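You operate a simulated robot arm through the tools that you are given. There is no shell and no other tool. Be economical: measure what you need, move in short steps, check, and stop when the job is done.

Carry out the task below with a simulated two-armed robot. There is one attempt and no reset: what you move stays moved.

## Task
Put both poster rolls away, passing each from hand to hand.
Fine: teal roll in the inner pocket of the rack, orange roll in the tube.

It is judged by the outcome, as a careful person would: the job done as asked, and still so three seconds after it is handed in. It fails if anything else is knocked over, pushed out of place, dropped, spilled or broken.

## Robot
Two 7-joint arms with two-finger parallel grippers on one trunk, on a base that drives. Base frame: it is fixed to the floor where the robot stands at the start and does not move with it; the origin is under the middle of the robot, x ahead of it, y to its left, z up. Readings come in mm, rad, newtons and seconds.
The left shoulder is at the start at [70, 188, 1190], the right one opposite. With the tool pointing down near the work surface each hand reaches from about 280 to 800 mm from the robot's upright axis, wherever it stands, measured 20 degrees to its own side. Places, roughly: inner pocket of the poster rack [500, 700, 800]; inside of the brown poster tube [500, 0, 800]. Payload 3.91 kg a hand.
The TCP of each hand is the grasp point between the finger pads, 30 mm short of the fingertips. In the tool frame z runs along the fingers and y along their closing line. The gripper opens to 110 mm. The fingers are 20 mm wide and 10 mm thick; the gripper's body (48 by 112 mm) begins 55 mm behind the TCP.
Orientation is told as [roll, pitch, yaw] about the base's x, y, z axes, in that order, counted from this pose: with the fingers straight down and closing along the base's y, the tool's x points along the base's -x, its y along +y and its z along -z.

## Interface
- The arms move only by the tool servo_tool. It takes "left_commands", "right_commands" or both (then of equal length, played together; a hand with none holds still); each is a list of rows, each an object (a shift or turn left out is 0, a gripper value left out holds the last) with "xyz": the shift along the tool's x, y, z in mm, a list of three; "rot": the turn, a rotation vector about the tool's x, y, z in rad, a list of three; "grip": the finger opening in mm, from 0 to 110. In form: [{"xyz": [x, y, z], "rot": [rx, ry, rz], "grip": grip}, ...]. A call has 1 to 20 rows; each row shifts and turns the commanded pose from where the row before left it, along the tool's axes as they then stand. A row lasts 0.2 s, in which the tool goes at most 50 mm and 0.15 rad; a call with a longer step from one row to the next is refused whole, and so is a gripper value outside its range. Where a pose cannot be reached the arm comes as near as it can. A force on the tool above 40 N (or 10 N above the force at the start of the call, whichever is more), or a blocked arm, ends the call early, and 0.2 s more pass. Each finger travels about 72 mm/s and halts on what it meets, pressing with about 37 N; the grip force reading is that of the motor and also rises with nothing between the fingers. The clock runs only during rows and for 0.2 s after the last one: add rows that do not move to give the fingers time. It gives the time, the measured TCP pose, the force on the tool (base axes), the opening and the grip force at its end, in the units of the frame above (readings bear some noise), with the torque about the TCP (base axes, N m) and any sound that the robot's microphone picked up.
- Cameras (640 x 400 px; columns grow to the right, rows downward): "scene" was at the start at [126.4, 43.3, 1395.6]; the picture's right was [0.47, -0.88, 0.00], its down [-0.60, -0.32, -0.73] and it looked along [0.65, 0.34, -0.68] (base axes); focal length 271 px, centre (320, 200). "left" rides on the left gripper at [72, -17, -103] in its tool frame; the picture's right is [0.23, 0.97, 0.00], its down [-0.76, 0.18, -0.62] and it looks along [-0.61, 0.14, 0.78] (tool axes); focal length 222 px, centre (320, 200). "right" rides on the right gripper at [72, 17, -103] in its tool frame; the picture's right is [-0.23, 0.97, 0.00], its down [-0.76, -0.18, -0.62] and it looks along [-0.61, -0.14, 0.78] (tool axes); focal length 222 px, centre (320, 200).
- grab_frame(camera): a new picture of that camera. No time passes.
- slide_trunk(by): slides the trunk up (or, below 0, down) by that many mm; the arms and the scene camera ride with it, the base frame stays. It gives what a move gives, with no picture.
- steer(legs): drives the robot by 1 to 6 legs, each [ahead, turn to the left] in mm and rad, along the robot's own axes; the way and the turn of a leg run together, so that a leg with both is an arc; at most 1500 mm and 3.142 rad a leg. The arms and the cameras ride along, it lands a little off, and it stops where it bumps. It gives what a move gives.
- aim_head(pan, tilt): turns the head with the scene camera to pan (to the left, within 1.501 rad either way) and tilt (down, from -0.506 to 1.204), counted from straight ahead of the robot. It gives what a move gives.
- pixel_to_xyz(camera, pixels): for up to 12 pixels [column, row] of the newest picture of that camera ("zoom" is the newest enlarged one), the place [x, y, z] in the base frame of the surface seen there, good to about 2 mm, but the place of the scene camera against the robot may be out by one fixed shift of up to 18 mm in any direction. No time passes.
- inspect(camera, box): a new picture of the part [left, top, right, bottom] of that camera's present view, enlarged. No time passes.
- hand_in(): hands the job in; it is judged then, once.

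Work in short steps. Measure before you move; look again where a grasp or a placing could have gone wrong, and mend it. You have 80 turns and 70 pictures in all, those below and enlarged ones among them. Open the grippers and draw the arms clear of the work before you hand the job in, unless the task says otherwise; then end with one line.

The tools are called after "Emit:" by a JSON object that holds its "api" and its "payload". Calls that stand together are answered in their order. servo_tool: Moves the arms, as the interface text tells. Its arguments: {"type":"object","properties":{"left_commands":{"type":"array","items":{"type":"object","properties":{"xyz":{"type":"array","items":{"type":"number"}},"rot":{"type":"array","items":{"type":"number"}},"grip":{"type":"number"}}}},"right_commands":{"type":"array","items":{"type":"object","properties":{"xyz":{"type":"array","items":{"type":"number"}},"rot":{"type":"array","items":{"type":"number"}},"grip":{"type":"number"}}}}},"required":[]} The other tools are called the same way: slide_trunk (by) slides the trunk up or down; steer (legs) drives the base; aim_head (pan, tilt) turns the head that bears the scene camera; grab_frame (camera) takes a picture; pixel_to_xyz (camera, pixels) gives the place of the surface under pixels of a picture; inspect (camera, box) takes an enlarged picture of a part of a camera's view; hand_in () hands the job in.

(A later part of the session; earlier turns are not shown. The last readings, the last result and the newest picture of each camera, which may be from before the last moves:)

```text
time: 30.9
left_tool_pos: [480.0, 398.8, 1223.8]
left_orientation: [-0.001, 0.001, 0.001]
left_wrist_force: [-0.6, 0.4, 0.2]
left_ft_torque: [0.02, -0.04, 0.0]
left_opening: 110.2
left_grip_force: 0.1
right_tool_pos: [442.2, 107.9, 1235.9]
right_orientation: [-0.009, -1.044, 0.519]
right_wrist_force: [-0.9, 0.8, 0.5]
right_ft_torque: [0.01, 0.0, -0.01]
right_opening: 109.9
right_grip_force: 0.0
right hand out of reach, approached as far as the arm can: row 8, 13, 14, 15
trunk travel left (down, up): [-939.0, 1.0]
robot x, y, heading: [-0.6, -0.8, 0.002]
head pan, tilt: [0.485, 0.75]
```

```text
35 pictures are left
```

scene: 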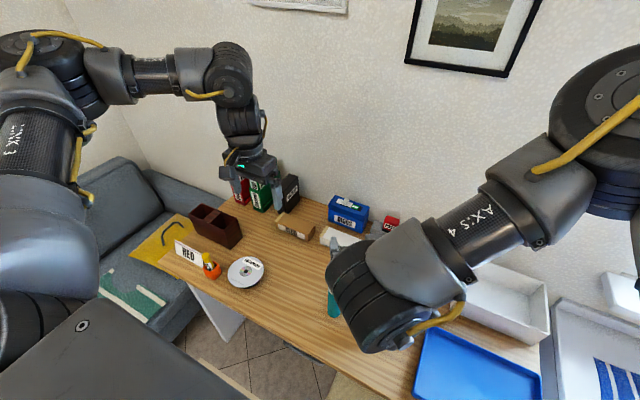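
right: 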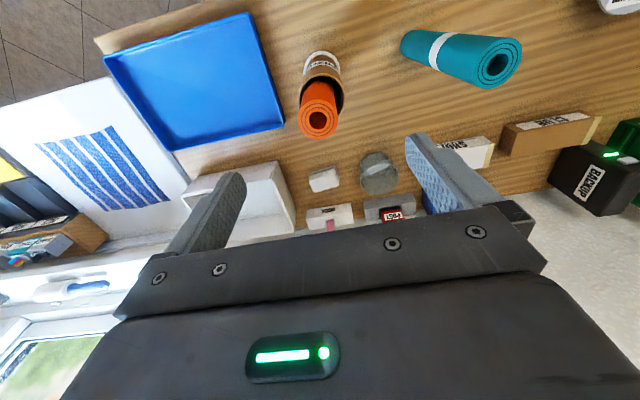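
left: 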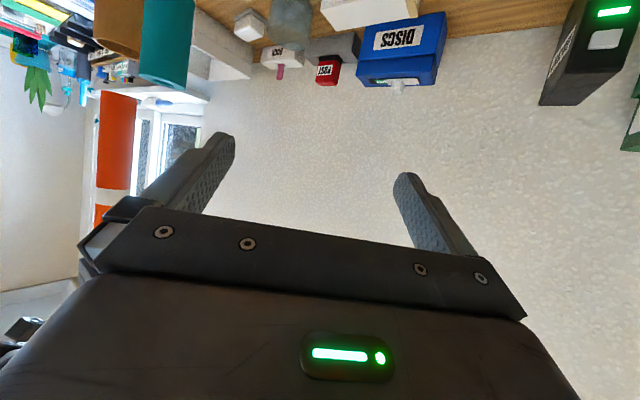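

The right arm is folded too far to back off further (TCP stopped at x=442). I back the base 100 mm for room, both hands being above everything, then lower the trunk.

Emit:
{"api": "steer", "payload": {"legs": [[-100, 0]]}}

Emit:
{"api": "slide_trunk", "payload": {"by": -230}}

Emit:
{"api": "grab_frame", "payload": {"camera": "right"}}

Emit:
{"api": "grab_frame", "payload": {"camera": "scene"}}

```text
time: 32.0
left_tool_pos: [383.9, 398.3, 1222.0]
left_orientation: [0.0, 0.005, 0.0]
left_wrist_force: [0.4, 0.2, -0.6]
left_ft_torque: [-0.01, 0.03, -0.03]
left_opening: 110.0
left_grip_force: 0.1
right_tool_pos: [346.8, 109.3, 1233.3]
right_orientation: [-0.003, -1.04, 0.515]
right_wrist_force: [-1.0, 0.0, -0.3]
right_ft_torque: [0.01, -0.05, 0.03]
right_opening: 110.4
right_grip_force: 0.1
trunk travel left (down, up): [-939.0, 1.0]
robot x, y, heading: [-102.8, -2.7, 0.0]
head pan, tilt: [0.485, 0.75]
```

```text
time: 34.5
left_tool_pos: [378.7, 396.4, 994.4]
left_orientation: [0.0, 0.0, 0.0]
left_wrist_force: [-0.1, -0.3, 0.9]
left_ft_torque: [0.02, -0.04, -0.03]
left_opening: 109.8
left_grip_force: 0.0
right_tool_pos: [341.8, 107.3, 1005.5]
right_orientation: [-0.009, -1.043, 0.519]
right_wrist_force: [0.5, 1.4, -0.1]
right_ft_torque: [0.01, -0.01, 0.03]
right_opening: 110.1
right_grip_force: 0.1
trunk travel left (down, up): [-709.0, 231.0]
robot x, y, heading: [-101.3, -1.6, -0.002]
head pan, tilt: [0.485, 0.75]
```

```text
34 pictures are left
```

right: 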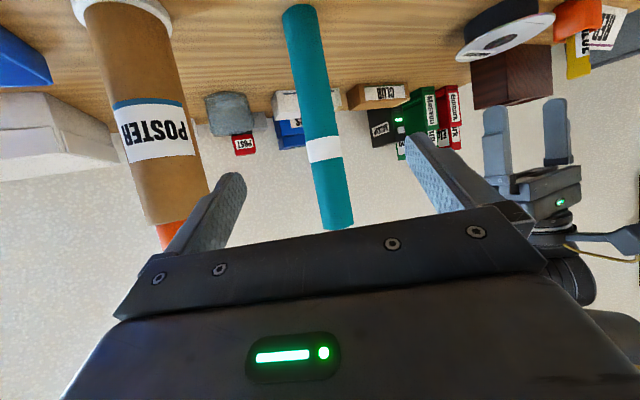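

```text
33 pictures are left
```

scene: 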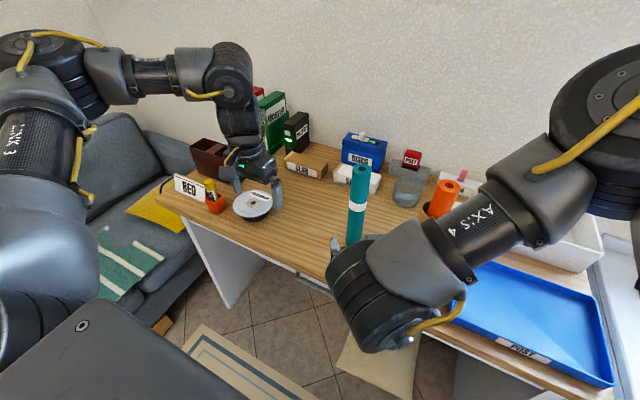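

Teal is centred between the right fingers (column ~325). Advance about 180 mm along the fingers and close.

Emit:
{"api": "servo_tool", "payload": {"right_commands": [{"xyz": [3.5, -6.9, 30]}, {"xyz": [0, 0, 30]}, {"xyz": [0, 0, 30]}, {"xyz": [0, 0, 30]}, {"xyz": [0, 0, 30]}, {"xyz": [0, 0, 30]}, {}, {"grip": 60}, {}, {"grip": 30}, {}, {}, {}]}}

Emit:
{"api": "grab_frame", "payload": {"camera": "right"}}

```text
time: 37.3
left_tool_pos: [380.0, 398.3, 994.0]
left_orientation: [0.0, 0.001, -0.002]
left_wrist_force: [0.7, -0.7, -0.8]
left_ft_torque: [0.01, 0.0, 0.01]
left_opening: 110.0
left_grip_force: 0.1
right_tool_pos: [411.3, 138.6, 958.3]
right_orientation: [-0.009, -1.045, 0.518]
right_wrist_force: [0.4, -0.8, -0.2]
right_ft_torque: [-0.01, -0.02, -0.02]
right_opening: 30.2
right_grip_force: 0.2
right hand out of reach, approached as far as the arm can: row 4, 5, 6
trunk travel left (down, up): [-709.0, 231.0]
robot x, y, heading: [-103.9, 1.9, 0.0]
head pan, tilt: [0.485, 0.75]
```

```text
32 pictures are left
```

right: 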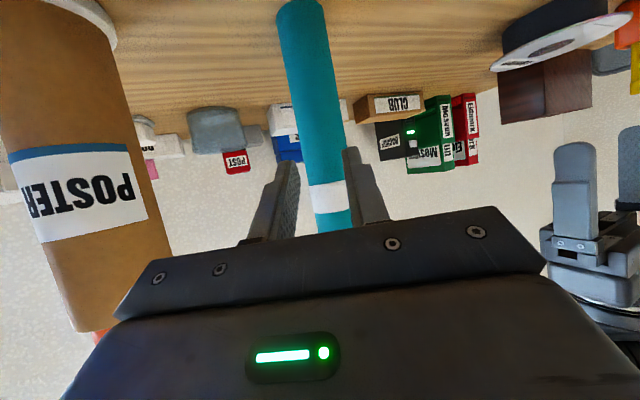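

The right arm hit its limit 70 mm short (rolls untouched). The base should stand further left: that also helps the rack. I back the hand off, raise the trunk, and look left for room.

Emit:
{"api": "servo_tool", "payload": {"right_commands": [{"xyz": [0, 0, -35], "grip": 110}, {"xyz": [0, 0, -35]}, {"xyz": [0, 0, -30]}, {}, {}]}}

Emit:
{"api": "slide_trunk", "payload": {"by": 200}}

Emit:
{"api": "aim_head", "payload": {"pan": 1.3, "tilt": 0.8}}

Emit:
{"api": "grab_frame", "payload": {"camera": "scene"}}

```text
time: 38.5
left_tool_pos: [378.4, 398.1, 993.9]
left_orientation: [0.0, -0.002, 0.0]
left_wrist_force: [0.3, 0.1, 0.3]
left_ft_torque: [-0.02, 0.03, 0.0]
left_opening: 109.9
left_grip_force: 0.0
right_tool_pos: [338.0, 98.7, 1009.8]
right_orientation: [-0.006, -1.04, 0.52]
right_wrist_force: [-0.2, 0.3, -0.3]
right_ft_torque: [-0.01, 0.0, 0.0]
right_opening: 110.2
right_grip_force: 0.0
trunk travel left (down, up): [-709.0, 231.0]
robot x, y, heading: [-98.6, 3.8, -0.002]
head pan, tilt: [0.485, 0.75]
```

```text
time: 40.6
left_tool_pos: [379.4, 397.4, 1194.1]
left_orientation: [0.0, 0.0, -0.001]
left_wrist_force: [0.4, -0.7, -0.6]
left_ft_torque: [-0.01, -0.01, 0.02]
left_opening: 110.3
left_grip_force: 0.1
right_tool_pos: [338.1, 98.7, 1209.2]
right_orientation: [-0.008, -1.041, 0.518]
right_wrist_force: [0.3, 0.7, -0.4]
right_ft_torque: [0.0, -0.01, -0.03]
right_opening: 110.2
right_grip_force: 0.0
trunk travel left (down, up): [-909.0, 31.0]
robot x, y, heading: [-99.9, -0.7, 0.001]
head pan, tilt: [0.485, 0.75]
```

```text
time: 41.8
left_tool_pos: [378.8, 397.8, 1194.0]
left_orientation: [0.0, -0.001, -0.001]
left_wrist_force: [-1.1, -0.3, -0.2]
left_ft_torque: [0.02, 0.0, -0.01]
left_opening: 109.9
left_grip_force: 0.0
right_tool_pos: [338.3, 98.6, 1209.1]
right_orientation: [-0.006, -1.039, 0.516]
right_wrist_force: [-0.1, 0.3, -0.3]
right_ft_torque: [-0.02, -0.01, 0.02]
right_opening: 110.4
right_grip_force: 0.0
trunk travel left (down, up): [-909.0, 31.0]
robot x, y, heading: [-99.8, -1.3, 0.005]
head pan, tilt: [1.3, 0.799]
```

```text
31 pictures are left
```

scene: 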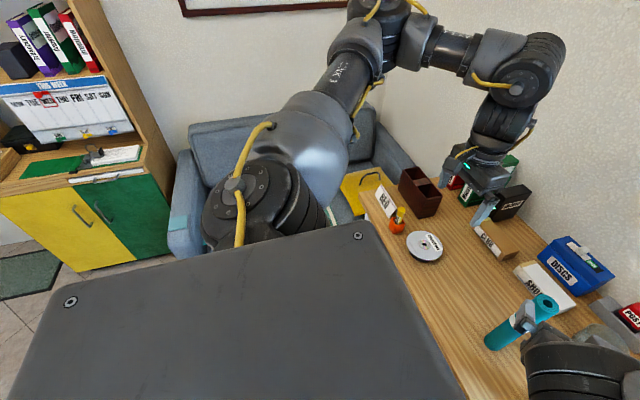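

Measure the sofa's front face and cabinet positions to check driving room.

Emit:
{"api": "pixel_to_xyz", "payload": {"camera": "scene", "pixels": [[178, 230], [195, 200], [240, 130], [150, 255], [160, 160], [100, 230], [340, 205], [345, 188], [60, 262], [400, 140], [20, 320]]}}

```text
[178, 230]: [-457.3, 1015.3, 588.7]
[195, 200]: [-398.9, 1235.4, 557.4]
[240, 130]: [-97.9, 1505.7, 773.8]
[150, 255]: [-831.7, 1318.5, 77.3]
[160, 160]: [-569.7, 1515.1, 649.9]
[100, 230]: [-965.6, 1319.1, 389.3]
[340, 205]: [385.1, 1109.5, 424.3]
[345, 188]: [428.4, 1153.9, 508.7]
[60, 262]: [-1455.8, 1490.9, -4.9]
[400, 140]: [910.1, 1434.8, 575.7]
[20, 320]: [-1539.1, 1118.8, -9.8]
```

There is room: sofa begins at about y 1000 and is low. Turn left, drive 350 mm, turn back; hands are above everything (tips >1160).

Emit:
{"api": "steer", "payload": {"legs": [[0, 1.571], [350, 0], [0, -1.571], [50, 0]]}}

Emit:
{"api": "aim_head", "payload": {"pan": 0.0, "tilt": 0.8}}

Emit:
{"api": "grab_frame", "payload": {"camera": "scene"}}

Emit:
{"api": "grab_frame", "payload": {"camera": "right"}}

```text
time: 52.2
left_tool_pos: [439.1, 724.7, 1198.7]
left_orientation: [-0.001, -0.01, -0.044]
left_wrist_force: [-0.2, 0.0, 1.4]
left_ft_torque: [-0.05, -0.05, -0.02]
left_opening: 109.8
left_grip_force: 0.1
right_tool_pos: [386.4, 429.3, 1213.9]
right_orientation: [-0.026, -1.049, 0.495]
right_wrist_force: [-0.8, -1.0, 0.5]
right_ft_torque: [-0.06, -0.04, -0.06]
right_opening: 110.0
right_grip_force: 0.0
trunk travel left (down, up): [-909.0, 31.0]
robot x, y, heading: [-41.8, 345.2, -0.044]
head pan, tilt: [1.3, 0.799]
```

```text
time: 53.7
left_tool_pos: [446.7, 723.5, 1196.5]
left_orientation: [-0.001, -0.006, -0.043]
left_wrist_force: [0.0, -0.8, -1.4]
left_ft_torque: [0.03, 0.0, -0.02]
left_opening: 110.0
left_grip_force: 0.0
right_tool_pos: [392.1, 427.2, 1212.5]
right_orientation: [-0.016, -1.044, 0.486]
right_wrist_force: [-0.3, -0.3, -0.2]
right_ft_torque: [0.01, -0.01, -0.02]
right_opening: 110.0
right_grip_force: 0.1
trunk travel left (down, up): [-909.0, 31.0]
robot x, y, heading: [-43.8, 346.3, -0.042]
head pan, tilt: [0.0, 0.799]
```

```text
30 pictures are left
```

scene: 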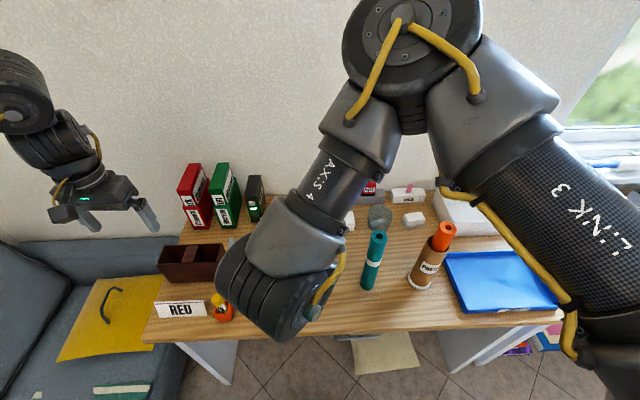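

```text
29 pictures are left
```

right: 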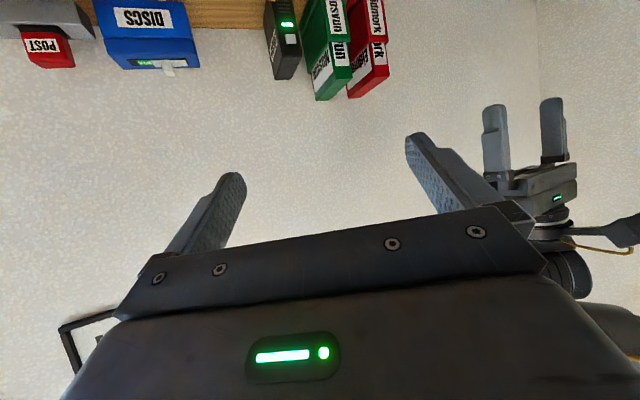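

Now shift the right hand 298 mm to the right at height, to stand before the teal roll.

Emit:
{"api": "servo_tool", "payload": {"right_commands": [{"xyz": [10.3, -37.3, -17.7]}, {"xyz": [10.3, -37.3, -17.7]}, {"xyz": [10.3, -37.3, -17.7]}, {"xyz": [10.3, -37.3, -17.7]}, {"xyz": [10.3, -37.3, -17.7]}, {"xyz": [10.3, -37.3, -17.7]}, {"xyz": [10.3, -37.3, -17.7]}, {}]}}

Emit:
{"api": "slide_trunk", "payload": {"by": -200}}

Emit:
{"api": "grab_frame", "payload": {"camera": "right"}}

Emit:
{"api": "grab_frame", "payload": {"camera": "scene"}}

```text
time: 55.5
left_tool_pos: [447.9, 724.5, 1195.4]
left_orientation: [-0.001, -0.004, -0.043]
left_wrist_force: [0.3, 0.0, 0.1]
left_ft_torque: [0.02, -0.01, 0.02]
left_opening: 110.2
left_grip_force: 0.0
right_tool_pos: [423.1, 236.1, 1202.4]
right_orientation: [-0.023, -1.044, 0.488]
right_wrist_force: [-0.1, 0.1, 0.2]
right_ft_torque: [-0.03, 0.0, -0.01]
right_opening: 109.9
right_grip_force: 0.0
right hand out of reach, approached as far as the arm can: row 2, 3, 4, 5, 6, 7
trunk travel left (down, up): [-909.0, 31.0]
robot x, y, heading: [-46.8, 346.6, -0.038]
head pan, tilt: [0.0, 0.799]
```

```text
time: 56.8
left_tool_pos: [446.3, 724.9, 1077.2]
left_orientation: [0.0, -0.005, -0.044]
left_wrist_force: [0.3, 0.2, -0.8]
left_ft_torque: [0.01, 0.01, 0.01]
left_opening: 110.0
left_grip_force: 0.1
right_tool_pos: [426.1, 238.8, 1091.6]
right_orientation: [-0.044, -1.076, 0.514]
right_wrist_force: [-0.2, 0.5, 10.0]
right_ft_torque: [-0.45, -0.46, -0.01]
right_opening: 109.9
right_grip_force: 0.1
trunk travel left (down, up): [-790.0, 150.0]
robot x, y, heading: [-44.4, 346.6, -0.043]
head pan, tilt: [0.0, 0.799]
stopped: the force on the tool passed its limit (the readings are from after the stop); the commanded pose is now the measured one
```

```text
28 pictures are left
```

right: 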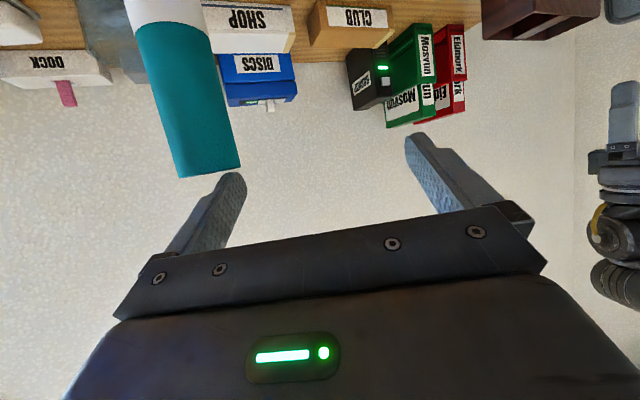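

```text
27 pictures are left
```

scene: 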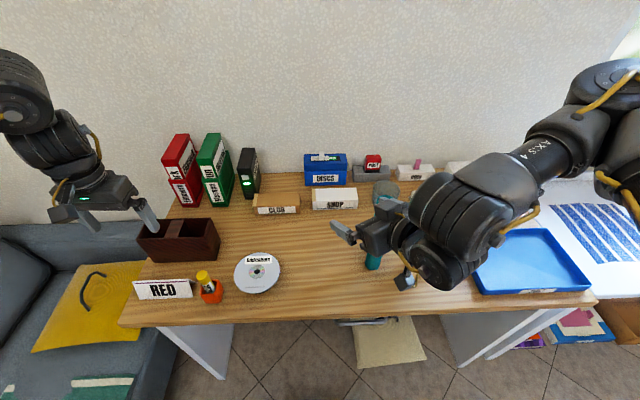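

The hand fell short and a right finger touched the teal roll's top while lowering; it stopped at 10 N. Raise again and check the roll.

Emit:
{"api": "slide_trunk", "payload": {"by": 100}}

Emit:
{"api": "grab_frame", "payload": {"camera": "right"}}

```text
time: 58.1
left_tool_pos: [448.6, 723.1, 1177.1]
left_orientation: [0.0, -0.004, -0.046]
left_wrist_force: [-0.2, 0.1, 0.1]
left_ft_torque: [0.03, -0.01, 0.01]
left_opening: 109.9
left_grip_force: 0.0
right_tool_pos: [427.4, 237.6, 1190.3]
right_orientation: [-0.04, -1.072, 0.509]
right_wrist_force: [0.6, -0.4, 0.6]
right_ft_torque: [0.0, -0.03, 0.02]
right_opening: 110.0
right_grip_force: 0.0
trunk travel left (down, up): [-890.0, 50.0]
robot x, y, heading: [-46.4, 345.8, -0.039]
head pan, tilt: [0.0, 0.799]
```

```text
26 pictures are left
```

right: 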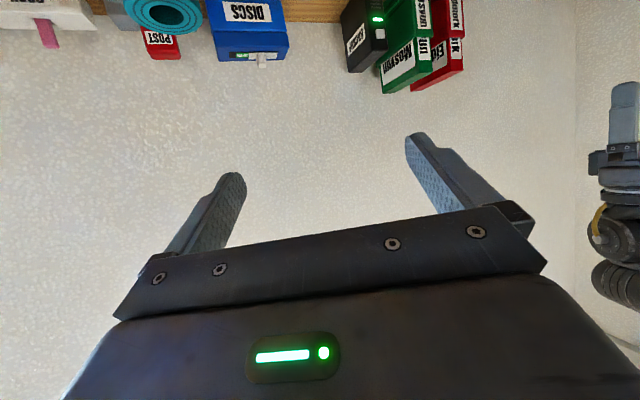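

The roll still stands. The orange pick worked with the roll far on the hand's own side, so I mirror that: level the right hand, then drive another 168 mm left (robot at about y=514).

Emit:
{"api": "servo_tool", "payload": {"right_commands": [{"rot": [0, 0.15, 0]}, {"rot": [0, 0.15, 0]}, {"rot": [0, 0.15, 0]}, {"rot": [0, 0.15, 0]}, {"rot": [0, 0.15, 0]}, {"rot": [0, 0.15, 0]}, {"rot": [0, 0.15, 0]}, {"xyz": [0, 40, -20]}, {"xyz": [0, 40, 0]}, {}]}}

Emit:
{"api": "steer", "payload": {"legs": [[0, 1.611], [168, 0], [0, -1.571], [40, 0]]}}

Emit:
{"api": "grab_frame", "payload": {"camera": "scene"}}

```text
time: 60.3
left_tool_pos: [446.8, 731.5, 1176.1]
left_orientation: [-0.007, -0.006, -0.042]
left_wrist_force: [-0.1, 0.4, 0.7]
left_ft_torque: [-0.04, -0.03, 0.01]
left_opening: 110.1
left_grip_force: 0.1
right_tool_pos: [411.8, 283.1, 1195.3]
right_orientation: [-0.051, -1.068, 0.519]
right_wrist_force: [-0.3, -0.1, -0.2]
right_ft_torque: [-0.01, 0.01, -0.01]
right_opening: 110.2
right_grip_force: 0.1
right hand out of reach, approached as far as the arm can: row 1, 2, 3, 4, 5, 6, 7, 8, 9
trunk travel left (down, up): [-890.0, 50.0]
robot x, y, heading: [-46.9, 344.5, -0.045]
head pan, tilt: [0.0, 0.799]
```

```text
time: 70.2
left_tool_pos: [443.8, 928.9, 1182.1]
left_orientation: [-0.001, -0.012, 0.021]
left_wrist_force: [-0.6, 0.3, 0.7]
left_ft_torque: [-0.01, -0.04, -0.02]
left_opening: 110.0
left_grip_force: 0.0
right_tool_pos: [440.4, 478.5, 1199.3]
right_orientation: [-0.055, -1.074, 0.593]
right_wrist_force: [-1.3, -0.1, 0.4]
right_ft_torque: [-0.04, -0.03, -0.05]
right_opening: 109.9
right_grip_force: 0.1
trunk travel left (down, up): [-890.0, 50.0]
robot x, y, heading: [-16.9, 520.5, 0.021]
head pan, tilt: [0.0, 0.799]
```

```text
25 pictures are left
```

scene: 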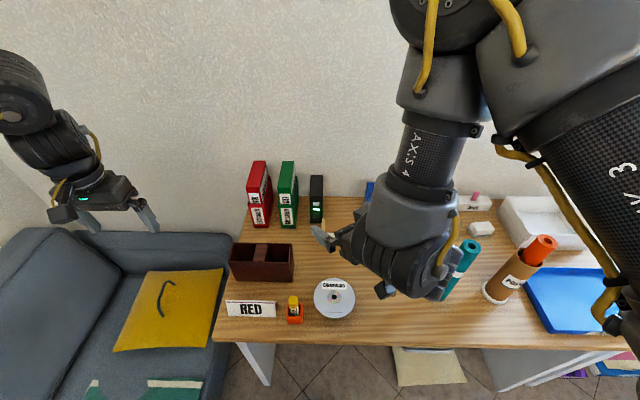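

The right arm seems jammed at a joint limit (the levelling had no effect). Test with an empty move and then a small forward-right shift to see how it responds.

Emit:
{"api": "servo_tool", "payload": {"right_commands": [{}, {"xyz": [0, -40, 0]}, {"xyz": [0, -40, 0]}, {"xyz": [0, -40, 0]}, {}, {}]}}

```text
time: 71.6
left_tool_pos: [451.6, 925.0, 1179.2]
left_orientation: [0.001, -0.006, 0.022]
left_wrist_force: [0.3, -0.5, 0.2]
left_ft_torque: [0.01, -0.01, 0.0]
left_opening: 110.1
left_grip_force: 0.0
right_tool_pos: [478.7, 412.7, 1200.7]
right_orientation: [-0.083, -1.078, 0.561]
right_wrist_force: [0.0, -0.9, 0.1]
right_ft_torque: [0.0, -0.01, 0.03]
right_opening: 110.6
right_grip_force: 0.0
right hand out of reach, approached as far as the arm can: row 2, 3, 4
trunk travel left (down, up): [-890.0, 50.0]
robot x, y, heading: [-11.3, 518.7, 0.02]
head pan, tilt: [0.0, 0.799]
```

It moves but is constrained by folding; extend it forward along the fingers, then try levelling again.

Emit:
{"api": "servo_tool", "payload": {"right_commands": [{"xyz": [-20, 0, 35]}, {"xyz": [-20, 0, 35]}, {"xyz": [-20, 0, 35]}, {"rot": [0, 0.1, 0]}, {"rot": [0, 0.1, 0]}, {}]}}

```text
time: 73.0
left_tool_pos: [455.3, 927.8, 1177.7]
left_orientation: [-0.002, -0.007, 0.022]
left_wrist_force: [-0.5, 1.1, 0.7]
left_ft_torque: [-0.02, -0.01, -0.01]
left_opening: 110.0
left_grip_force: 0.1
right_tool_pos: [477.5, 423.9, 1221.7]
right_orientation: [-0.077, -0.978, 0.543]
right_wrist_force: [-0.7, 1.4, -0.1]
right_ft_torque: [0.01, -0.01, 0.03]
right_opening: 110.2
right_grip_force: 0.0
right hand out of reach, approached as far as the arm can: row 1, 2, 3, 4, 5
trunk travel left (down, up): [-890.0, 50.0]
robot x, y, heading: [-15.0, 518.5, 0.017]
head pan, tilt: [0.0, 0.799]
```

Levelling now makes some progress; continue levelling while rising.

Emit:
{"api": "servo_tool", "payload": {"right_commands": [{"rot": [0, 0.1, 0]}, {"rot": [0, 0.1, 0]}, {"rot": [0, 0.1, 0]}, {"rot": [0, 0.1, 0]}, {"rot": [0, 0.1, 0]}, {"rot": [0, 0.1, 0]}, {"rot": [0, 0.1, 0]}, {"rot": [0, 0.1, 0]}, {"rot": [0, 0.1, 0]}, {"rot": [0, 0.08, 0]}, {}, {}]}}

Emit:
{"api": "grab_frame", "payload": {"camera": "scene"}}

```text
time: 75.6
left_tool_pos: [452.5, 927.9, 1176.8]
left_orientation: [-0.002, -0.005, 0.021]
left_wrist_force: [-0.1, -0.1, -0.6]
left_ft_torque: [0.01, 0.01, 0.01]
left_opening: 110.1
left_grip_force: 0.0
right_tool_pos: [475.3, 421.8, 1222.9]
right_orientation: [-0.076, -0.938, 0.535]
right_wrist_force: [-0.5, 0.1, -0.3]
right_ft_torque: [-0.02, 0.02, -0.07]
right_opening: 110.1
right_grip_force: 0.1
right hand out of reach, approached as far as the arm can: row 1, 2, 3, 4, 5, 6, 7, 8, 9
trunk travel left (down, up): [-890.0, 50.0]
robot x, y, heading: [-13.1, 519.9, 0.019]
head pan, tilt: [0.0, 0.799]
```

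```text
24 pictures are left
```

scene: 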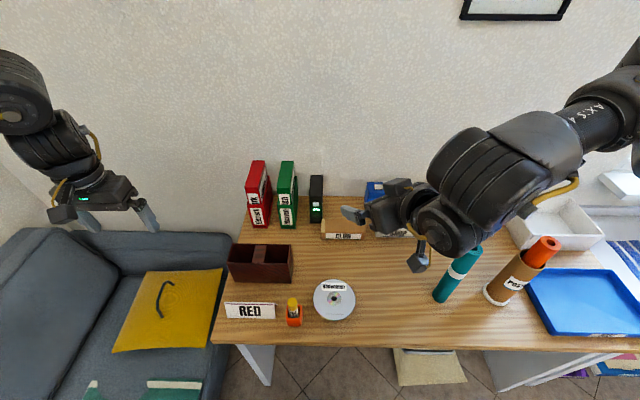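

Wrist-limited posture. Move the hand up and far right, to the mirror of the left hand's good starting pose, where the arm should unwind.

Emit:
{"api": "servo_tool", "payload": {"right_commands": [{"xyz": [4, -29, -30]}, {"xyz": [4, -29, -30]}, {"xyz": [4, -29, -30]}, {"xyz": [4, -29, -30]}, {"xyz": [4, -29, -30]}, {"xyz": [4, -29, -30]}, {"xyz": [4, -29, -30]}, {"xyz": [4, -29, -30]}, {"xyz": [4, -29, -30]}, {"xyz": [4, -29, -30]}, {}, {}]}}

```text
time: 78.2
left_tool_pos: [452.9, 928.5, 1176.8]
left_orientation: [-0.002, -0.005, 0.02]
left_wrist_force: [-0.3, -0.1, -0.9]
left_ft_torque: [0.01, 0.01, -0.01]
left_opening: 110.1
left_grip_force: 0.0
right_tool_pos: [473.7, 421.4, 1235.0]
right_orientation: [-0.075, -0.898, 0.523]
right_wrist_force: [0.3, -0.8, 0.7]
right_ft_torque: [0.05, 0.03, 0.0]
right_opening: 110.0
right_grip_force: 0.0
right hand out of reach, approached as far as the arm can: row 1, 2, 3, 4, 5, 6, 7, 8, 9, 10
trunk travel left (down, up): [-890.0, 50.0]
robot x, y, heading: [-16.6, 519.2, 0.019]
head pan, tilt: [0.0, 0.799]
```

Still jammed. Try unwinding the yaw first (rotation about the tool axis), then a pure tool-y shift that moved before.

Emit:
{"api": "servo_tool", "payload": {"right_commands": [{"rot": [0, 0, 0.1]}, {"rot": [0, 0, 0.1]}, {"rot": [0, 0, 0.1]}, {"rot": [0, 0, 0.1]}, {}, {}]}}

Emit:
{"api": "servo_tool", "payload": {"right_commands": [{"xyz": [0, -40, 0]}, {"xyz": [0, -40, 0]}, {"xyz": [0, -40, 0]}, {}, {}]}}

Emit:
{"api": "servo_tool", "payload": {"right_commands": [{"rot": [0.1, 0, 0]}, {"rot": [0.1, 0, 0]}, {}]}}

```text
time: 79.6
left_tool_pos: [452.8, 927.7, 1178.0]
left_orientation: [-0.002, -0.005, 0.021]
left_wrist_force: [-0.1, -0.1, 0.3]
left_ft_torque: [-0.02, -0.01, 0.0]
left_opening: 109.8
left_grip_force: 0.1
right_tool_pos: [473.7, 420.2, 1235.9]
right_orientation: [0.402, -0.829, -0.08]
right_wrist_force: [0.1, 0.7, 0.1]
right_ft_torque: [0.02, -0.01, 0.0]
right_opening: 110.0
right_grip_force: 0.0
trunk travel left (down, up): [-890.0, 50.0]
robot x, y, heading: [-10.3, 520.7, 0.023]
head pan, tilt: [0.0, 0.799]
```

```text
time: 80.8
left_tool_pos: [453.3, 926.2, 1178.1]
left_orientation: [-0.001, -0.005, 0.02]
left_wrist_force: [-0.1, -0.4, 0.4]
left_ft_torque: [0.02, -0.01, 0.0]
left_opening: 110.0
left_grip_force: 0.1
right_tool_pos: [484.8, 368.3, 1226.9]
right_orientation: [0.404, -0.828, -0.079]
right_wrist_force: [-0.2, -0.5, 0.9]
right_ft_torque: [0.03, -0.04, 0.03]
right_opening: 109.9
right_grip_force: 0.0
right hand out of reach, approached as far as the arm can: row 2, 3
trunk travel left (down, up): [-890.0, 50.0]
robot x, y, heading: [-13.5, 518.5, 0.025]
head pan, tilt: [0.0, 0.799]
```

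```text
time: 81.6
left_tool_pos: [452.6, 926.4, 1178.0]
left_orientation: [0.0, -0.003, 0.023]
left_wrist_force: [-0.8, -1.6, -0.2]
left_ft_torque: [0.0, 0.04, -0.01]
left_opening: 110.2
left_grip_force: 0.0
right_tool_pos: [486.0, 370.3, 1226.8]
right_orientation: [0.203, -0.83, -0.08]
right_wrist_force: [0.1, -1.2, 0.4]
right_ft_torque: [-0.01, -0.01, -0.02]
right_opening: 109.8
right_grip_force: 0.0
trunk travel left (down, up): [-890.0, 50.0]
robot x, y, heading: [-10.4, 523.0, 0.024]
head pan, tilt: [0.0, 0.799]
```

Rotations about the tool's z and x work. Remove the remaining roll and try levelling in this new heading.

Emit:
{"api": "servo_tool", "payload": {"right_commands": [{"rot": [0.1, 0, 0]}, {"rot": [0.1, 0, 0]}, {"rot": [0, 0.1, 0]}, {"rot": [0, 0.1, 0]}, {"rot": [0, 0.1, 0]}, {"rot": [0, 0.1, 0]}, {}]}}

Emit:
{"api": "servo_tool", "payload": {"right_commands": [{"xyz": [0, -35, 0]}, {"xyz": [0, -35, 0]}, {"xyz": [0, -35, 0]}, {}, {}]}}

Emit:
{"api": "grab_frame", "payload": {"camera": "scene"}}

```text
time: 83.2
left_tool_pos: [452.9, 927.9, 1178.5]
left_orientation: [-0.001, -0.005, 0.021]
left_wrist_force: [0.6, -0.8, 0.0]
left_ft_torque: [0.01, -0.06, 0.01]
left_opening: 110.0
left_grip_force: 0.0
right_tool_pos: [485.2, 370.4, 1227.6]
right_orientation: [0.001, -0.427, -0.078]
right_wrist_force: [-0.9, -0.3, -0.4]
right_ft_torque: [-0.03, 0.01, 0.0]
right_opening: 110.0
right_grip_force: 0.0
trunk travel left (down, up): [-890.0, 50.0]
robot x, y, heading: [-14.9, 518.4, 0.029]
head pan, tilt: [0.0, 0.799]
```

```text
time: 84.4
left_tool_pos: [453.0, 926.4, 1177.9]
left_orientation: [-0.002, -0.003, 0.021]
left_wrist_force: [-0.2, 0.2, -0.2]
left_ft_torque: [-0.01, 0.0, 0.02]
left_opening: 109.8
left_grip_force: 0.1
right_tool_pos: [477.6, 267.8, 1225.6]
right_orientation: [0.0, -0.429, -0.08]
right_wrist_force: [0.1, -0.7, -0.5]
right_ft_torque: [0.03, 0.02, 0.0]
right_opening: 110.0
right_grip_force: 0.0
trunk travel left (down, up): [-890.0, 50.0]
robot x, y, heading: [-15.6, 518.5, 0.022]
head pan, tilt: [0.0, 0.799]
```

```text
23 pictures are left
```

scene: 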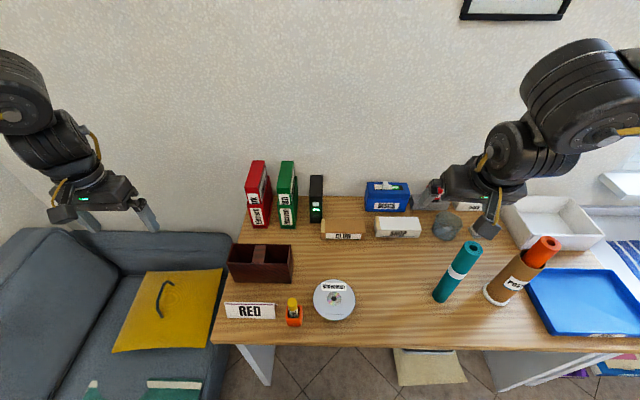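

Unjammed. Level fully and go to the mirrored start pose (about 400, 45, 1325).

Emit:
{"api": "servo_tool", "payload": {"right_commands": [{"rot": [0, 0.143, 0]}, {"rot": [0, 0.143, 0]}, {"rot": [0, 0.143, 0]}, {"rot": [0, 0, -0.08]}, {"xyz": [13, -37, -17]}, {"xyz": [13, -37, -17]}, {"xyz": [13, -37, -17]}, {"xyz": [13, -37, -17]}, {"xyz": [13, -37, -17]}, {"xyz": [13, -37, -17]}, {}]}}

Emit:
{"api": "servo_tool", "payload": {"right_commands": [{"rot": [0, 0, -0.14]}, {"rot": [0, 0, -0.14]}, {"rot": [0, 0, -0.14]}, {"rot": [0, 0, -0.14]}, {"rot": [0, 0, -0.14]}, {"rot": [0, -0.15, 0]}, {"rot": [0, -0.15, 0]}, {"rot": [0, -0.15, 0]}, {"rot": [0, -0.15, 0]}, {"rot": [0, -0.15, 0]}, {"rot": [0, -0.15, 0]}, {"rot": [0, -0.15, 0]}, {}]}}

```text
time: 86.8
left_tool_pos: [453.6, 924.4, 1178.6]
left_orientation: [0.001, -0.006, 0.019]
left_wrist_force: [0.5, -0.9, -0.9]
left_ft_torque: [0.04, 0.0, 0.0]
left_opening: 109.9
left_grip_force: 0.2
right_tool_pos: [343.0, 249.4, 1311.7]
right_orientation: [-0.001, -0.073, 0.036]
right_wrist_force: [0.4, 0.5, -0.8]
right_ft_torque: [0.01, -0.02, 0.04]
right_opening: 109.9
right_grip_force: 0.1
right hand out of reach, approached as far as the arm can: row 1, 2, 3, 4, 5, 6, 8, 9, 10
trunk travel left (down, up): [-890.0, 50.0]
robot x, y, heading: [-14.0, 518.6, 0.019]
head pan, tilt: [0.0, 0.799]
```

```text
time: 89.6
left_tool_pos: [453.0, 927.9, 1176.7]
left_orientation: [-0.001, -0.005, 0.021]
left_wrist_force: [-0.6, 0.2, 0.3]
left_ft_torque: [0.03, 0.0, 0.04]
left_opening: 109.6
left_grip_force: 0.1
right_tool_pos: [325.9, 497.8, 1485.3]
right_orientation: [-0.094, -0.981, 0.82]
right_wrist_force: [-0.5, -0.3, -0.4]
right_ft_torque: [-0.02, 0.01, 0.04]
right_opening: 110.0
right_grip_force: 0.1
right hand out of reach, approached as far as the arm can: row 1, 2, 3, 4, 5, 6, 7, 8, 9, 10, 11, 12
trunk travel left (down, up): [-890.0, 50.0]
robot x, y, heading: [-12.1, 518.7, 0.017]
head pan, tilt: [0.0, 0.799]
```

That went wrong again: the arm is in an odd posture. Look before moving further.

Emit:
{"api": "aim_head", "payload": {"pan": -0.3, "tilt": 0.4}}

Emit:
{"api": "grab_frame", "payload": {"camera": "scene"}}

```text
time: 90.4
left_tool_pos: [452.6, 927.7, 1176.6]
left_orientation: [-0.002, -0.005, 0.02]
left_wrist_force: [-0.7, -0.5, -0.7]
left_ft_torque: [-0.01, 0.02, 0.0]
left_opening: 110.1
left_grip_force: 0.0
right_tool_pos: [322.9, 497.5, 1485.4]
right_orientation: [-0.097, -0.983, 0.823]
right_wrist_force: [-0.5, 0.6, 0.2]
right_ft_torque: [0.02, -0.01, 0.0]
right_opening: 110.1
right_grip_force: 0.1
trunk travel left (down, up): [-890.0, 50.0]
robot x, y, heading: [-15.4, 518.7, 0.02]
head pan, tilt: [-0.3, 0.4]
```

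```text
22 pictures are left
```

scene: 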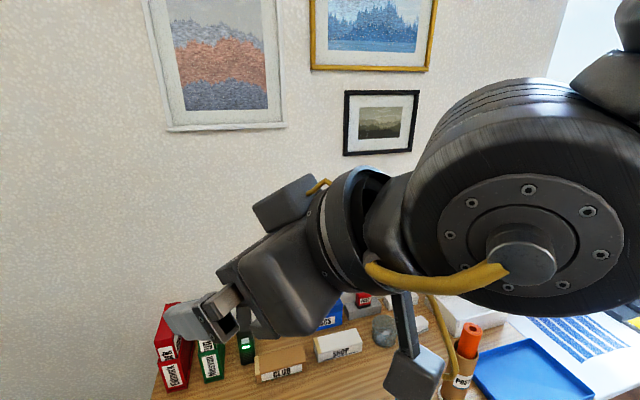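

Arm is folded high; extend it forward-right to (560,400,1400) where it has slack, then level.

Emit:
{"api": "servo_tool", "payload": {"right_commands": [{"xyz": [3, -34, 17.5]}, {"xyz": [3, -34, 17.5]}, {"xyz": [3, -34, 17.5]}, {"xyz": [3, -34, 17.5]}, {"xyz": [3, -34, 17.5]}, {"xyz": [3, -34, 17.5]}, {"xyz": [3, -34, 17.5]}, {}]}}

```text
time: 92.2
left_tool_pos: [454.1, 927.9, 1177.2]
left_orientation: [-0.002, -0.005, 0.021]
left_wrist_force: [-0.7, -0.4, 0.1]
left_ft_torque: [0.0, 0.02, 0.02]
left_opening: 110.3
left_grip_force: 0.1
right_tool_pos: [342.9, 499.2, 1482.2]
right_orientation: [-0.097, -0.983, 0.818]
right_wrist_force: [-0.1, 0.9, -0.7]
right_ft_torque: [0.01, 0.03, -0.01]
right_opening: 110.2
right_grip_force: 0.1
right hand out of reach, approached as far as the arm can: row 1, 2, 3, 4, 5, 6, 7
trunk travel left (down, up): [-890.0, 50.0]
robot x, y, heading: [-12.3, 517.8, 0.022]
head pan, tilt: [-0.3, 0.4]
```

Same pattern as before: unwind about the tool z axis first, which freed it last time.

Emit:
{"api": "servo_tool", "payload": {"right_commands": [{"rot": [0, 0, 0.12]}, {"rot": [0, 0, 0.12]}, {"rot": [0, 0, 0.12]}, {"rot": [0, 0, 0.12]}, {"rot": [0, 0, 0.12]}, {}]}}

Emit:
{"api": "servo_tool", "payload": {"right_commands": [{"rot": [0.12, 0, 0]}, {"rot": [0.12, 0, 0]}, {"rot": [0.12, 0, 0]}, {"rot": [0.12, 0, 0]}, {}]}}

```text
time: 93.6
left_tool_pos: [452.7, 927.6, 1177.6]
left_orientation: [-0.002, -0.005, 0.022]
left_wrist_force: [-0.6, -0.3, 0.4]
left_ft_torque: [-0.05, 0.01, 0.0]
left_opening: 109.9
left_grip_force: 0.0
right_tool_pos: [341.2, 496.5, 1483.2]
right_orientation: [0.659, -0.799, -0.116]
right_wrist_force: [0.3, -1.1, 0.0]
right_ft_torque: [0.03, -0.02, -0.02]
right_opening: 109.9
right_grip_force: 0.1
trunk travel left (down, up): [-890.0, 50.0]
robot x, y, heading: [-12.9, 518.1, 0.026]
head pan, tilt: [-0.3, 0.4]
```

```text
time: 94.8
left_tool_pos: [452.3, 927.1, 1176.4]
left_orientation: [-0.003, -0.005, 0.023]
left_wrist_force: [0.3, 0.1, 0.7]
left_ft_torque: [-0.05, 0.01, -0.04]
left_opening: 110.2
left_grip_force: 0.1
right_tool_pos: [348.4, 489.7, 1479.0]
right_orientation: [0.19, -0.777, -0.146]
right_wrist_force: [-0.4, 0.5, -0.7]
right_ft_torque: [0.0, 0.0, 0.03]
right_opening: 110.1
right_grip_force: 0.1
trunk travel left (down, up): [-890.0, 50.0]
robot x, y, heading: [-12.4, 516.3, 0.018]
head pan, tilt: [-0.3, 0.4]
```

Now extend along the tool (forward-down) in this orientation.

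Emit:
{"api": "servo_tool", "payload": {"right_commands": [{"rot": [0.1, 0, 0], "xyz": [0, 0, 30]}, {"rot": [0.09, 0, 0], "xyz": [0, 0, 30]}, {"xyz": [0, 0, 35]}, {"xyz": [0, 0, 35]}, {"xyz": [-20, 0, 20]}, {"xyz": [-20, 0, 20]}, {}]}}

```text
time: 96.4
left_tool_pos: [453.3, 927.9, 1178.5]
left_orientation: [0.0, -0.006, 0.021]
left_wrist_force: [0.7, -0.1, -0.2]
left_ft_torque: [0.0, 0.02, 0.04]
left_opening: 110.0
left_grip_force: 0.0
right_tool_pos: [492.5, 486.2, 1392.8]
right_orientation: [-0.014, -0.8, -0.115]
right_wrist_force: [0.7, -0.7, 0.3]
right_ft_torque: [-0.02, -0.01, 0.03]
right_opening: 110.0
right_grip_force: 0.0
trunk travel left (down, up): [-890.0, 50.0]
robot x, y, heading: [-11.4, 522.1, 0.021]
head pan, tilt: [-0.3, 0.4]
```

Free again. Move right and a bit forward, keeping this orientation.

Emit:
{"api": "servo_tool", "payload": {"right_commands": [{"xyz": [-10, -35, 10]}, {"xyz": [-10, -35, 10]}, {"xyz": [-10, -35, 10]}, {"xyz": [0, -35, 0]}, {"xyz": [0, -35, 0]}, {"xyz": [0, -35, 0]}, {"xyz": [0, -35, 0]}, {"xyz": [0, -35, 0]}, {}]}}

```text
time: 98.4
left_tool_pos: [452.3, 927.5, 1176.9]
left_orientation: [-0.002, -0.006, 0.021]
left_wrist_force: [0.8, 0.5, -0.3]
left_ft_torque: [0.0, 0.02, 0.03]
left_opening: 110.0
left_grip_force: 0.1
right_tool_pos: [503.8, 249.4, 1396.2]
right_orientation: [-0.013, -0.799, -0.115]
right_wrist_force: [-0.9, -0.8, -0.5]
right_ft_torque: [-0.01, 0.03, 0.02]
right_opening: 110.0
right_grip_force: 0.0
right hand out of reach, approached as far as the arm can: row 7, 8
trunk travel left (down, up): [-890.0, 50.0]
robot x, y, heading: [-12.7, 516.7, 0.024]
head pan, tilt: [-0.3, 0.4]
```

Look at the arm's posture to understand the limit.

Emit:
{"api": "aim_head", "payload": {"pan": -0.6, "tilt": 0.5}}

Emit:
{"api": "grab_frame", "payload": {"camera": "scene"}}

```text
time: 99.2
left_tool_pos: [452.2, 927.2, 1177.7]
left_orientation: [0.001, -0.005, 0.019]
left_wrist_force: [1.0, 0.3, 0.2]
left_ft_torque: [0.03, 0.02, -0.03]
left_opening: 110.1
left_grip_force: 0.0
right_tool_pos: [504.3, 248.6, 1395.9]
right_orientation: [-0.015, -0.799, -0.115]
right_wrist_force: [0.3, 0.2, 0.2]
right_ft_torque: [-0.02, 0.02, -0.01]
right_opening: 110.1
right_grip_force: 0.0
trunk travel left (down, up): [-890.0, 50.0]
robot x, y, heading: [-14.1, 516.7, 0.028]
head pan, tilt: [-0.6, 0.499]
```

```text
21 pictures are left
```

scene: 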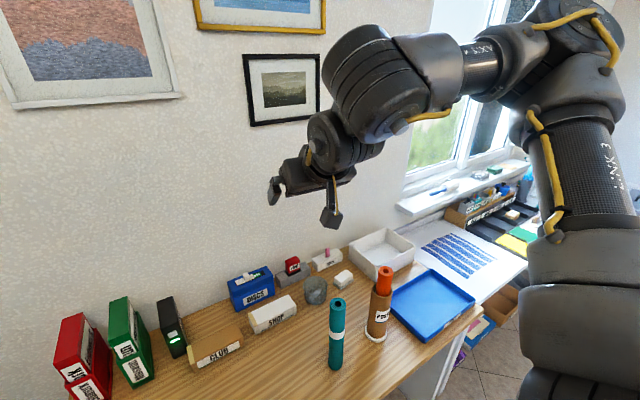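

New plan: the right hand is comfortable pointing down, the left one tilted, so for teal the right picks from the top and the left receives from the side. First lower the right hand and level it.

Emit:
{"api": "servo_tool", "payload": {"right_commands": [{"xyz": [28.7, 0, 27.9]}, {"xyz": [28.7, 0, 27.9]}, {"xyz": [28.7, 0, 27.9]}, {"rot": [0, 0.1, 0]}, {"rot": [0, 0.1, 0]}, {"rot": [0, 0.1, 0]}, {"rot": [0, 0.1, 0]}, {"rot": [0, 0.1, 0]}, {"rot": [0, 0.1, 0]}, {"rot": [0, 0.1, 0]}, {"rot": [0, 0.1, 0]}, {"rot": [0, 0, -0.115]}, {}]}}

```text
time: 102.0
left_tool_pos: [451.0, 928.6, 1177.6]
left_orientation: [-0.003, -0.006, 0.021]
left_wrist_force: [-0.7, 0.7, -0.4]
left_ft_torque: [-0.01, -0.02, -0.01]
left_opening: 109.9
left_grip_force: 0.1
right_tool_pos: [436.6, 340.1, 1253.0]
right_orientation: [-0.021, -0.043, 0.02]
right_wrist_force: [-0.4, 0.4, -0.6]
right_ft_torque: [0.02, 0.01, 0.01]
right_opening: 110.1
right_grip_force: 0.1
right hand out of reach, approached as far as the arm can: row 6, 7, 8, 9, 10, 11, 12
trunk travel left (down, up): [-890.0, 50.0]
robot x, y, heading: [-10.5, 520.9, 0.022]
head pan, tilt: [-0.6, 0.499]
```

Nearly level at (437,340,1253). Move forward first, then right toward the teal roll, staying high.

Emit:
{"api": "servo_tool", "payload": {"right_commands": [{"xyz": [-30, -5, 5], "rot": [-0.01, 0.02, 0]}, {"xyz": [-30, -5, 5], "rot": [-0.01, 0.02, 0]}, {"xyz": [-20, -30, 5]}, {"xyz": [0, -35, 5]}, {"xyz": [0, -35, 5]}, {"xyz": [5, -30, 0]}, {}]}}

```text
time: 103.6
left_tool_pos: [452.8, 927.3, 1177.6]
left_orientation: [0.0, -0.006, 0.021]
left_wrist_force: [-0.5, 0.5, -0.1]
left_ft_torque: [-0.05, -0.02, 0.02]
left_opening: 110.0
left_grip_force: 0.0
right_tool_pos: [411.5, 322.8, 1224.3]
right_orientation: [0.002, -0.003, 0.021]
right_wrist_force: [0.5, -0.1, 0.1]
right_ft_torque: [-0.02, -0.01, -0.03]
right_opening: 109.9
right_grip_force: 0.0
right hand out of reach, approached as far as the arm can: row 1, 2, 3, 4, 5, 6
trunk travel left (down, up): [-890.0, 50.0]
robot x, y, heading: [-14.5, 520.8, 0.023]
head pan, tilt: [-0.6, 0.499]
```

Try freeing it by turning about the vertical tool axis (grasp yaw does not matter for a round roll), then shifting right.

Emit:
{"api": "servo_tool", "payload": {"right_commands": [{"rot": [0, 0, 0.14]}, {"rot": [0, 0, 0.14]}, {"rot": [0, 0, 0.14]}, {"rot": [0, 0, 0.14]}, {}]}}

Emit:
{"api": "servo_tool", "payload": {"right_commands": [{"xyz": [-35, 0, 0]}, {"xyz": [-35, 0, 0]}, {}]}}

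```text
time: 104.8
left_tool_pos: [452.1, 928.2, 1178.0]
left_orientation: [0.0, -0.007, 0.02]
left_wrist_force: [0.3, -0.4, -0.3]
left_ft_torque: [0.02, 0.02, -0.03]
left_opening: 109.9
left_grip_force: 0.1
right_tool_pos: [412.6, 323.5, 1225.4]
right_orientation: [0.003, 0.0, -0.539]
right_wrist_force: [0.0, 0.2, 0.4]
right_ft_torque: [0.02, 0.0, 0.02]
right_opening: 109.9
right_grip_force: 0.0
trunk travel left (down, up): [-890.0, 50.0]
robot x, y, heading: [-8.8, 517.5, 0.028]
head pan, tilt: [-0.6, 0.499]
```

```text
time: 105.6
left_tool_pos: [450.0, 927.6, 1177.6]
left_orientation: [-0.002, -0.006, 0.02]
left_wrist_force: [-0.4, 0.1, 1.0]
left_ft_torque: [-0.03, -0.01, 0.0]
left_opening: 109.9
left_grip_force: 0.1
right_tool_pos: [471.5, 288.1, 1225.1]
right_orientation: [0.002, -0.001, -0.535]
right_wrist_force: [0.3, 0.5, -0.4]
right_ft_torque: [-0.03, -0.02, -0.02]
right_opening: 110.0
right_grip_force: 0.1
trunk travel left (down, up): [-890.0, 50.0]
robot x, y, heading: [-11.9, 519.4, 0.023]
head pan, tilt: [-0.6, 0.499]
```

Freed. Move over the teal roll at (478.5,177.5).

Emit:
{"api": "servo_tool", "payload": {"right_commands": [{"xyz": [-20.8, -30.5, 0]}, {"xyz": [-20.8, -30.5, 0]}, {"xyz": [-20.8, -30.5, 0]}, {}]}}

Emit:
{"api": "grab_frame", "payload": {"camera": "right"}}

```text
time: 106.6
left_tool_pos: [452.6, 929.6, 1176.8]
left_orientation: [-0.002, -0.003, 0.024]
left_wrist_force: [-0.1, 0.5, -0.1]
left_ft_torque: [0.01, -0.03, -0.03]
left_opening: 109.9
left_grip_force: 0.1
right_tool_pos: [476.5, 178.2, 1223.3]
right_orientation: [0.002, -0.003, -0.537]
right_wrist_force: [0.5, -0.6, 0.0]
right_ft_torque: [-0.01, 0.02, 0.0]
right_opening: 109.9
right_grip_force: 0.0
trunk travel left (down, up): [-890.0, 50.0]
robot x, y, heading: [-16.5, 518.6, 0.026]
head pan, tilt: [-0.6, 0.499]
```

```text
20 pictures are left
```

right: 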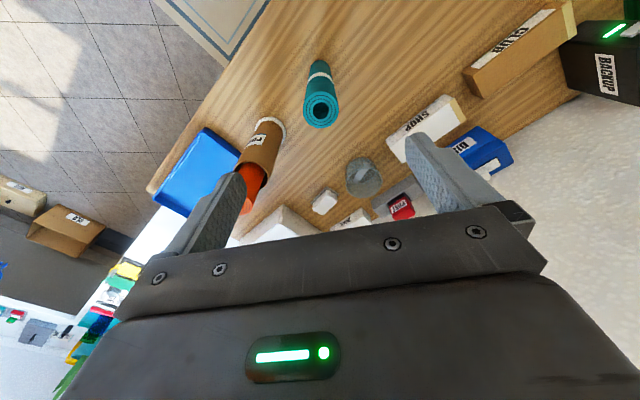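

Measure the teal top from here to confirm its position after the touch.

Emit:
{"api": "pixel_to_xyz", "payload": {"camera": "right", "pixels": [[307, 110], [336, 110], [321, 95], [322, 126], [312, 121], [321, 63]]}}

```text
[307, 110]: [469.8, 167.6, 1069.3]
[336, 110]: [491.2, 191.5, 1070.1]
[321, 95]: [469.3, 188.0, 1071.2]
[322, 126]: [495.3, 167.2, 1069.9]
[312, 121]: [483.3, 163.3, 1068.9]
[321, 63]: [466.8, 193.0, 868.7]
```

Centre ≈ (481.5,178). Descend to TCP z≈1054 (15 mm below its top) and close.

Emit:
{"api": "servo_tool", "payload": {"right_commands": [{"xyz": [-4, 2.4, 40]}, {"xyz": [0, 0, 45]}, {"xyz": [0, 0, 45]}, {"xyz": [0, 0, 39]}, {}, {"grip": 60}, {}, {"grip": 30}, {}, {}, {}]}}

Emit:
{"api": "grab_frame", "payload": {"camera": "right"}}

```text
time: 109.0
left_tool_pos: [452.0, 927.0, 1178.0]
left_orientation: [-0.003, -0.005, 0.022]
left_wrist_force: [0.3, 0.5, 0.3]
left_ft_torque: [-0.06, -0.03, 0.02]
left_opening: 109.7
left_grip_force: 0.0
right_tool_pos: [482.2, 184.2, 1056.1]
right_orientation: [0.0, -0.002, -0.541]
right_wrist_force: [0.5, -0.3, 0.6]
right_ft_torque: [0.03, -0.04, -0.02]
right_opening: 39.3
right_grip_force: 36.8
right hand out of reach, approached as far as the arm can: row 3
trunk travel left (down, up): [-890.0, 50.0]
robot x, y, heading: [-12.2, 520.2, 0.024]
head pan, tilt: [-0.6, 0.499]
```

```text
19 pictures are left
```

right: 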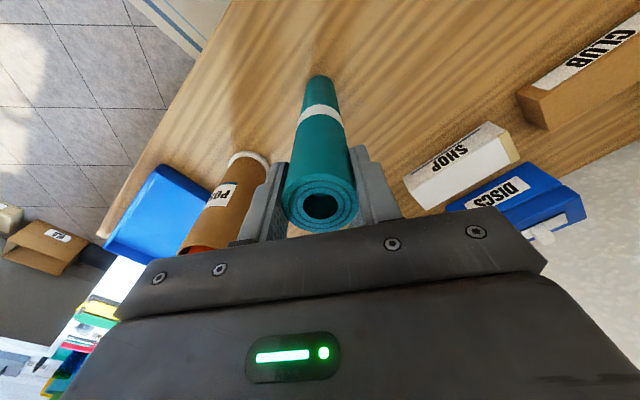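

Teal gripped 14 mm below its top. Lift 160 mm while the left hand turns to its tilted receiving pose.

Emit:
{"api": "servo_tool", "payload": {"left_commands": [{"rot": [0, 0, 0.14]}, {"rot": [0, 0, 0.14]}, {"rot": [0, 0, 0.14]}, {"rot": [0, 0, 0.14]}, {"rot": [0, 0, 0.14]}, {"rot": [0, -0.15, 0]}, {"rot": [0, -0.15, 0]}, {"rot": [0, -0.15, 0]}, {"rot": [0, -0.15, 0]}, {"rot": [0, -0.15, 0]}, {"rot": [0, -0.15, 0]}, {"rot": [0, -0.15, 0]}, {}], "right_commands": [{"xyz": [0, 0, -30]}, {"xyz": [0, 0, -30]}, {"xyz": [0, 0, -30]}, {"xyz": [0, 0, -30]}, {"xyz": [0, 0, -30]}, {"xyz": [0, 0, -30]}, {}, {}, {}, {}, {}, {}, {}]}}

Emit:
{"api": "aim_head", "payload": {"pan": 0.0, "tilt": 0.7}}

Emit:
{"api": "grab_frame", "payload": {"camera": "scene"}}

```text
time: 111.8
left_tool_pos: [452.3, 929.2, 1177.4]
left_orientation: [0.005, -1.056, -0.683]
left_wrist_force: [0.0, 0.3, 0.3]
left_ft_torque: [0.01, 0.0, 0.03]
left_opening: 109.9
left_grip_force: 0.0
right_tool_pos: [481.1, 182.8, 1233.9]
right_orientation: [0.002, 0.0, -0.538]
right_wrist_force: [-0.1, -0.1, -0.6]
right_ft_torque: [0.01, 0.01, -0.02]
right_opening: 39.1
right_grip_force: 37.5
trunk travel left (down, up): [-890.0, 50.0]
robot x, y, heading: [-15.3, 519.6, 0.02]
head pan, tilt: [-0.6, 0.499]
```

```text
time: 112.8
left_tool_pos: [452.8, 926.7, 1177.9]
left_orientation: [0.004, -1.052, -0.682]
left_wrist_force: [0.9, 0.3, -0.5]
left_ft_torque: [0.01, 0.0, 0.01]
left_opening: 110.2
left_grip_force: 0.0
right_tool_pos: [479.8, 183.3, 1234.8]
right_orientation: [0.002, 0.002, -0.537]
right_wrist_force: [-0.4, 0.0, -1.4]
right_ft_torque: [0.01, 0.0, 0.0]
right_opening: 38.8
right_grip_force: 37.3
trunk travel left (down, up): [-890.0, 50.0]
robot x, y, heading: [-13.0, 518.3, 0.022]
head pan, tilt: [0.0, 0.7]
```

```text
18 pictures are left
```

scene: 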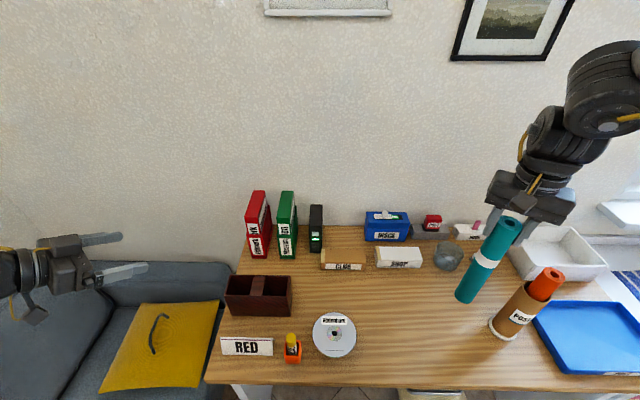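

Roll hangs with bottom ≈ 999. Carry it left to about (445,590), in stages.

Emit:
{"api": "servo_tool", "payload": {"right_commands": [{"xyz": [24.8, 33.8, 0]}, {"xyz": [24.8, 33.8, 0]}, {"xyz": [24.8, 33.8, 0]}, {"xyz": [24.8, 33.8, 0]}, {"xyz": [24.8, 33.8, 0]}, {"xyz": [24.8, 33.8, 0]}, {"xyz": [24.8, 33.8, 0]}, {}]}}

```text
time: 114.6
left_tool_pos: [453.3, 927.1, 1178.5]
left_orientation: [0.006, -1.053, -0.682]
left_wrist_force: [-0.8, 0.9, -0.1]
left_ft_torque: [0.02, 0.03, -0.04]
left_opening: 110.1
left_grip_force: 0.0
right_tool_pos: [453.9, 475.8, 1239.3]
right_orientation: [0.004, 0.002, -0.537]
right_wrist_force: [-0.1, -0.5, 0.0]
right_ft_torque: [0.02, -0.01, 0.01]
right_opening: 39.3
right_grip_force: 36.5
trunk travel left (down, up): [-890.0, 50.0]
robot x, y, heading: [-15.3, 517.4, 0.024]
head pan, tilt: [0.0, 0.7]
```

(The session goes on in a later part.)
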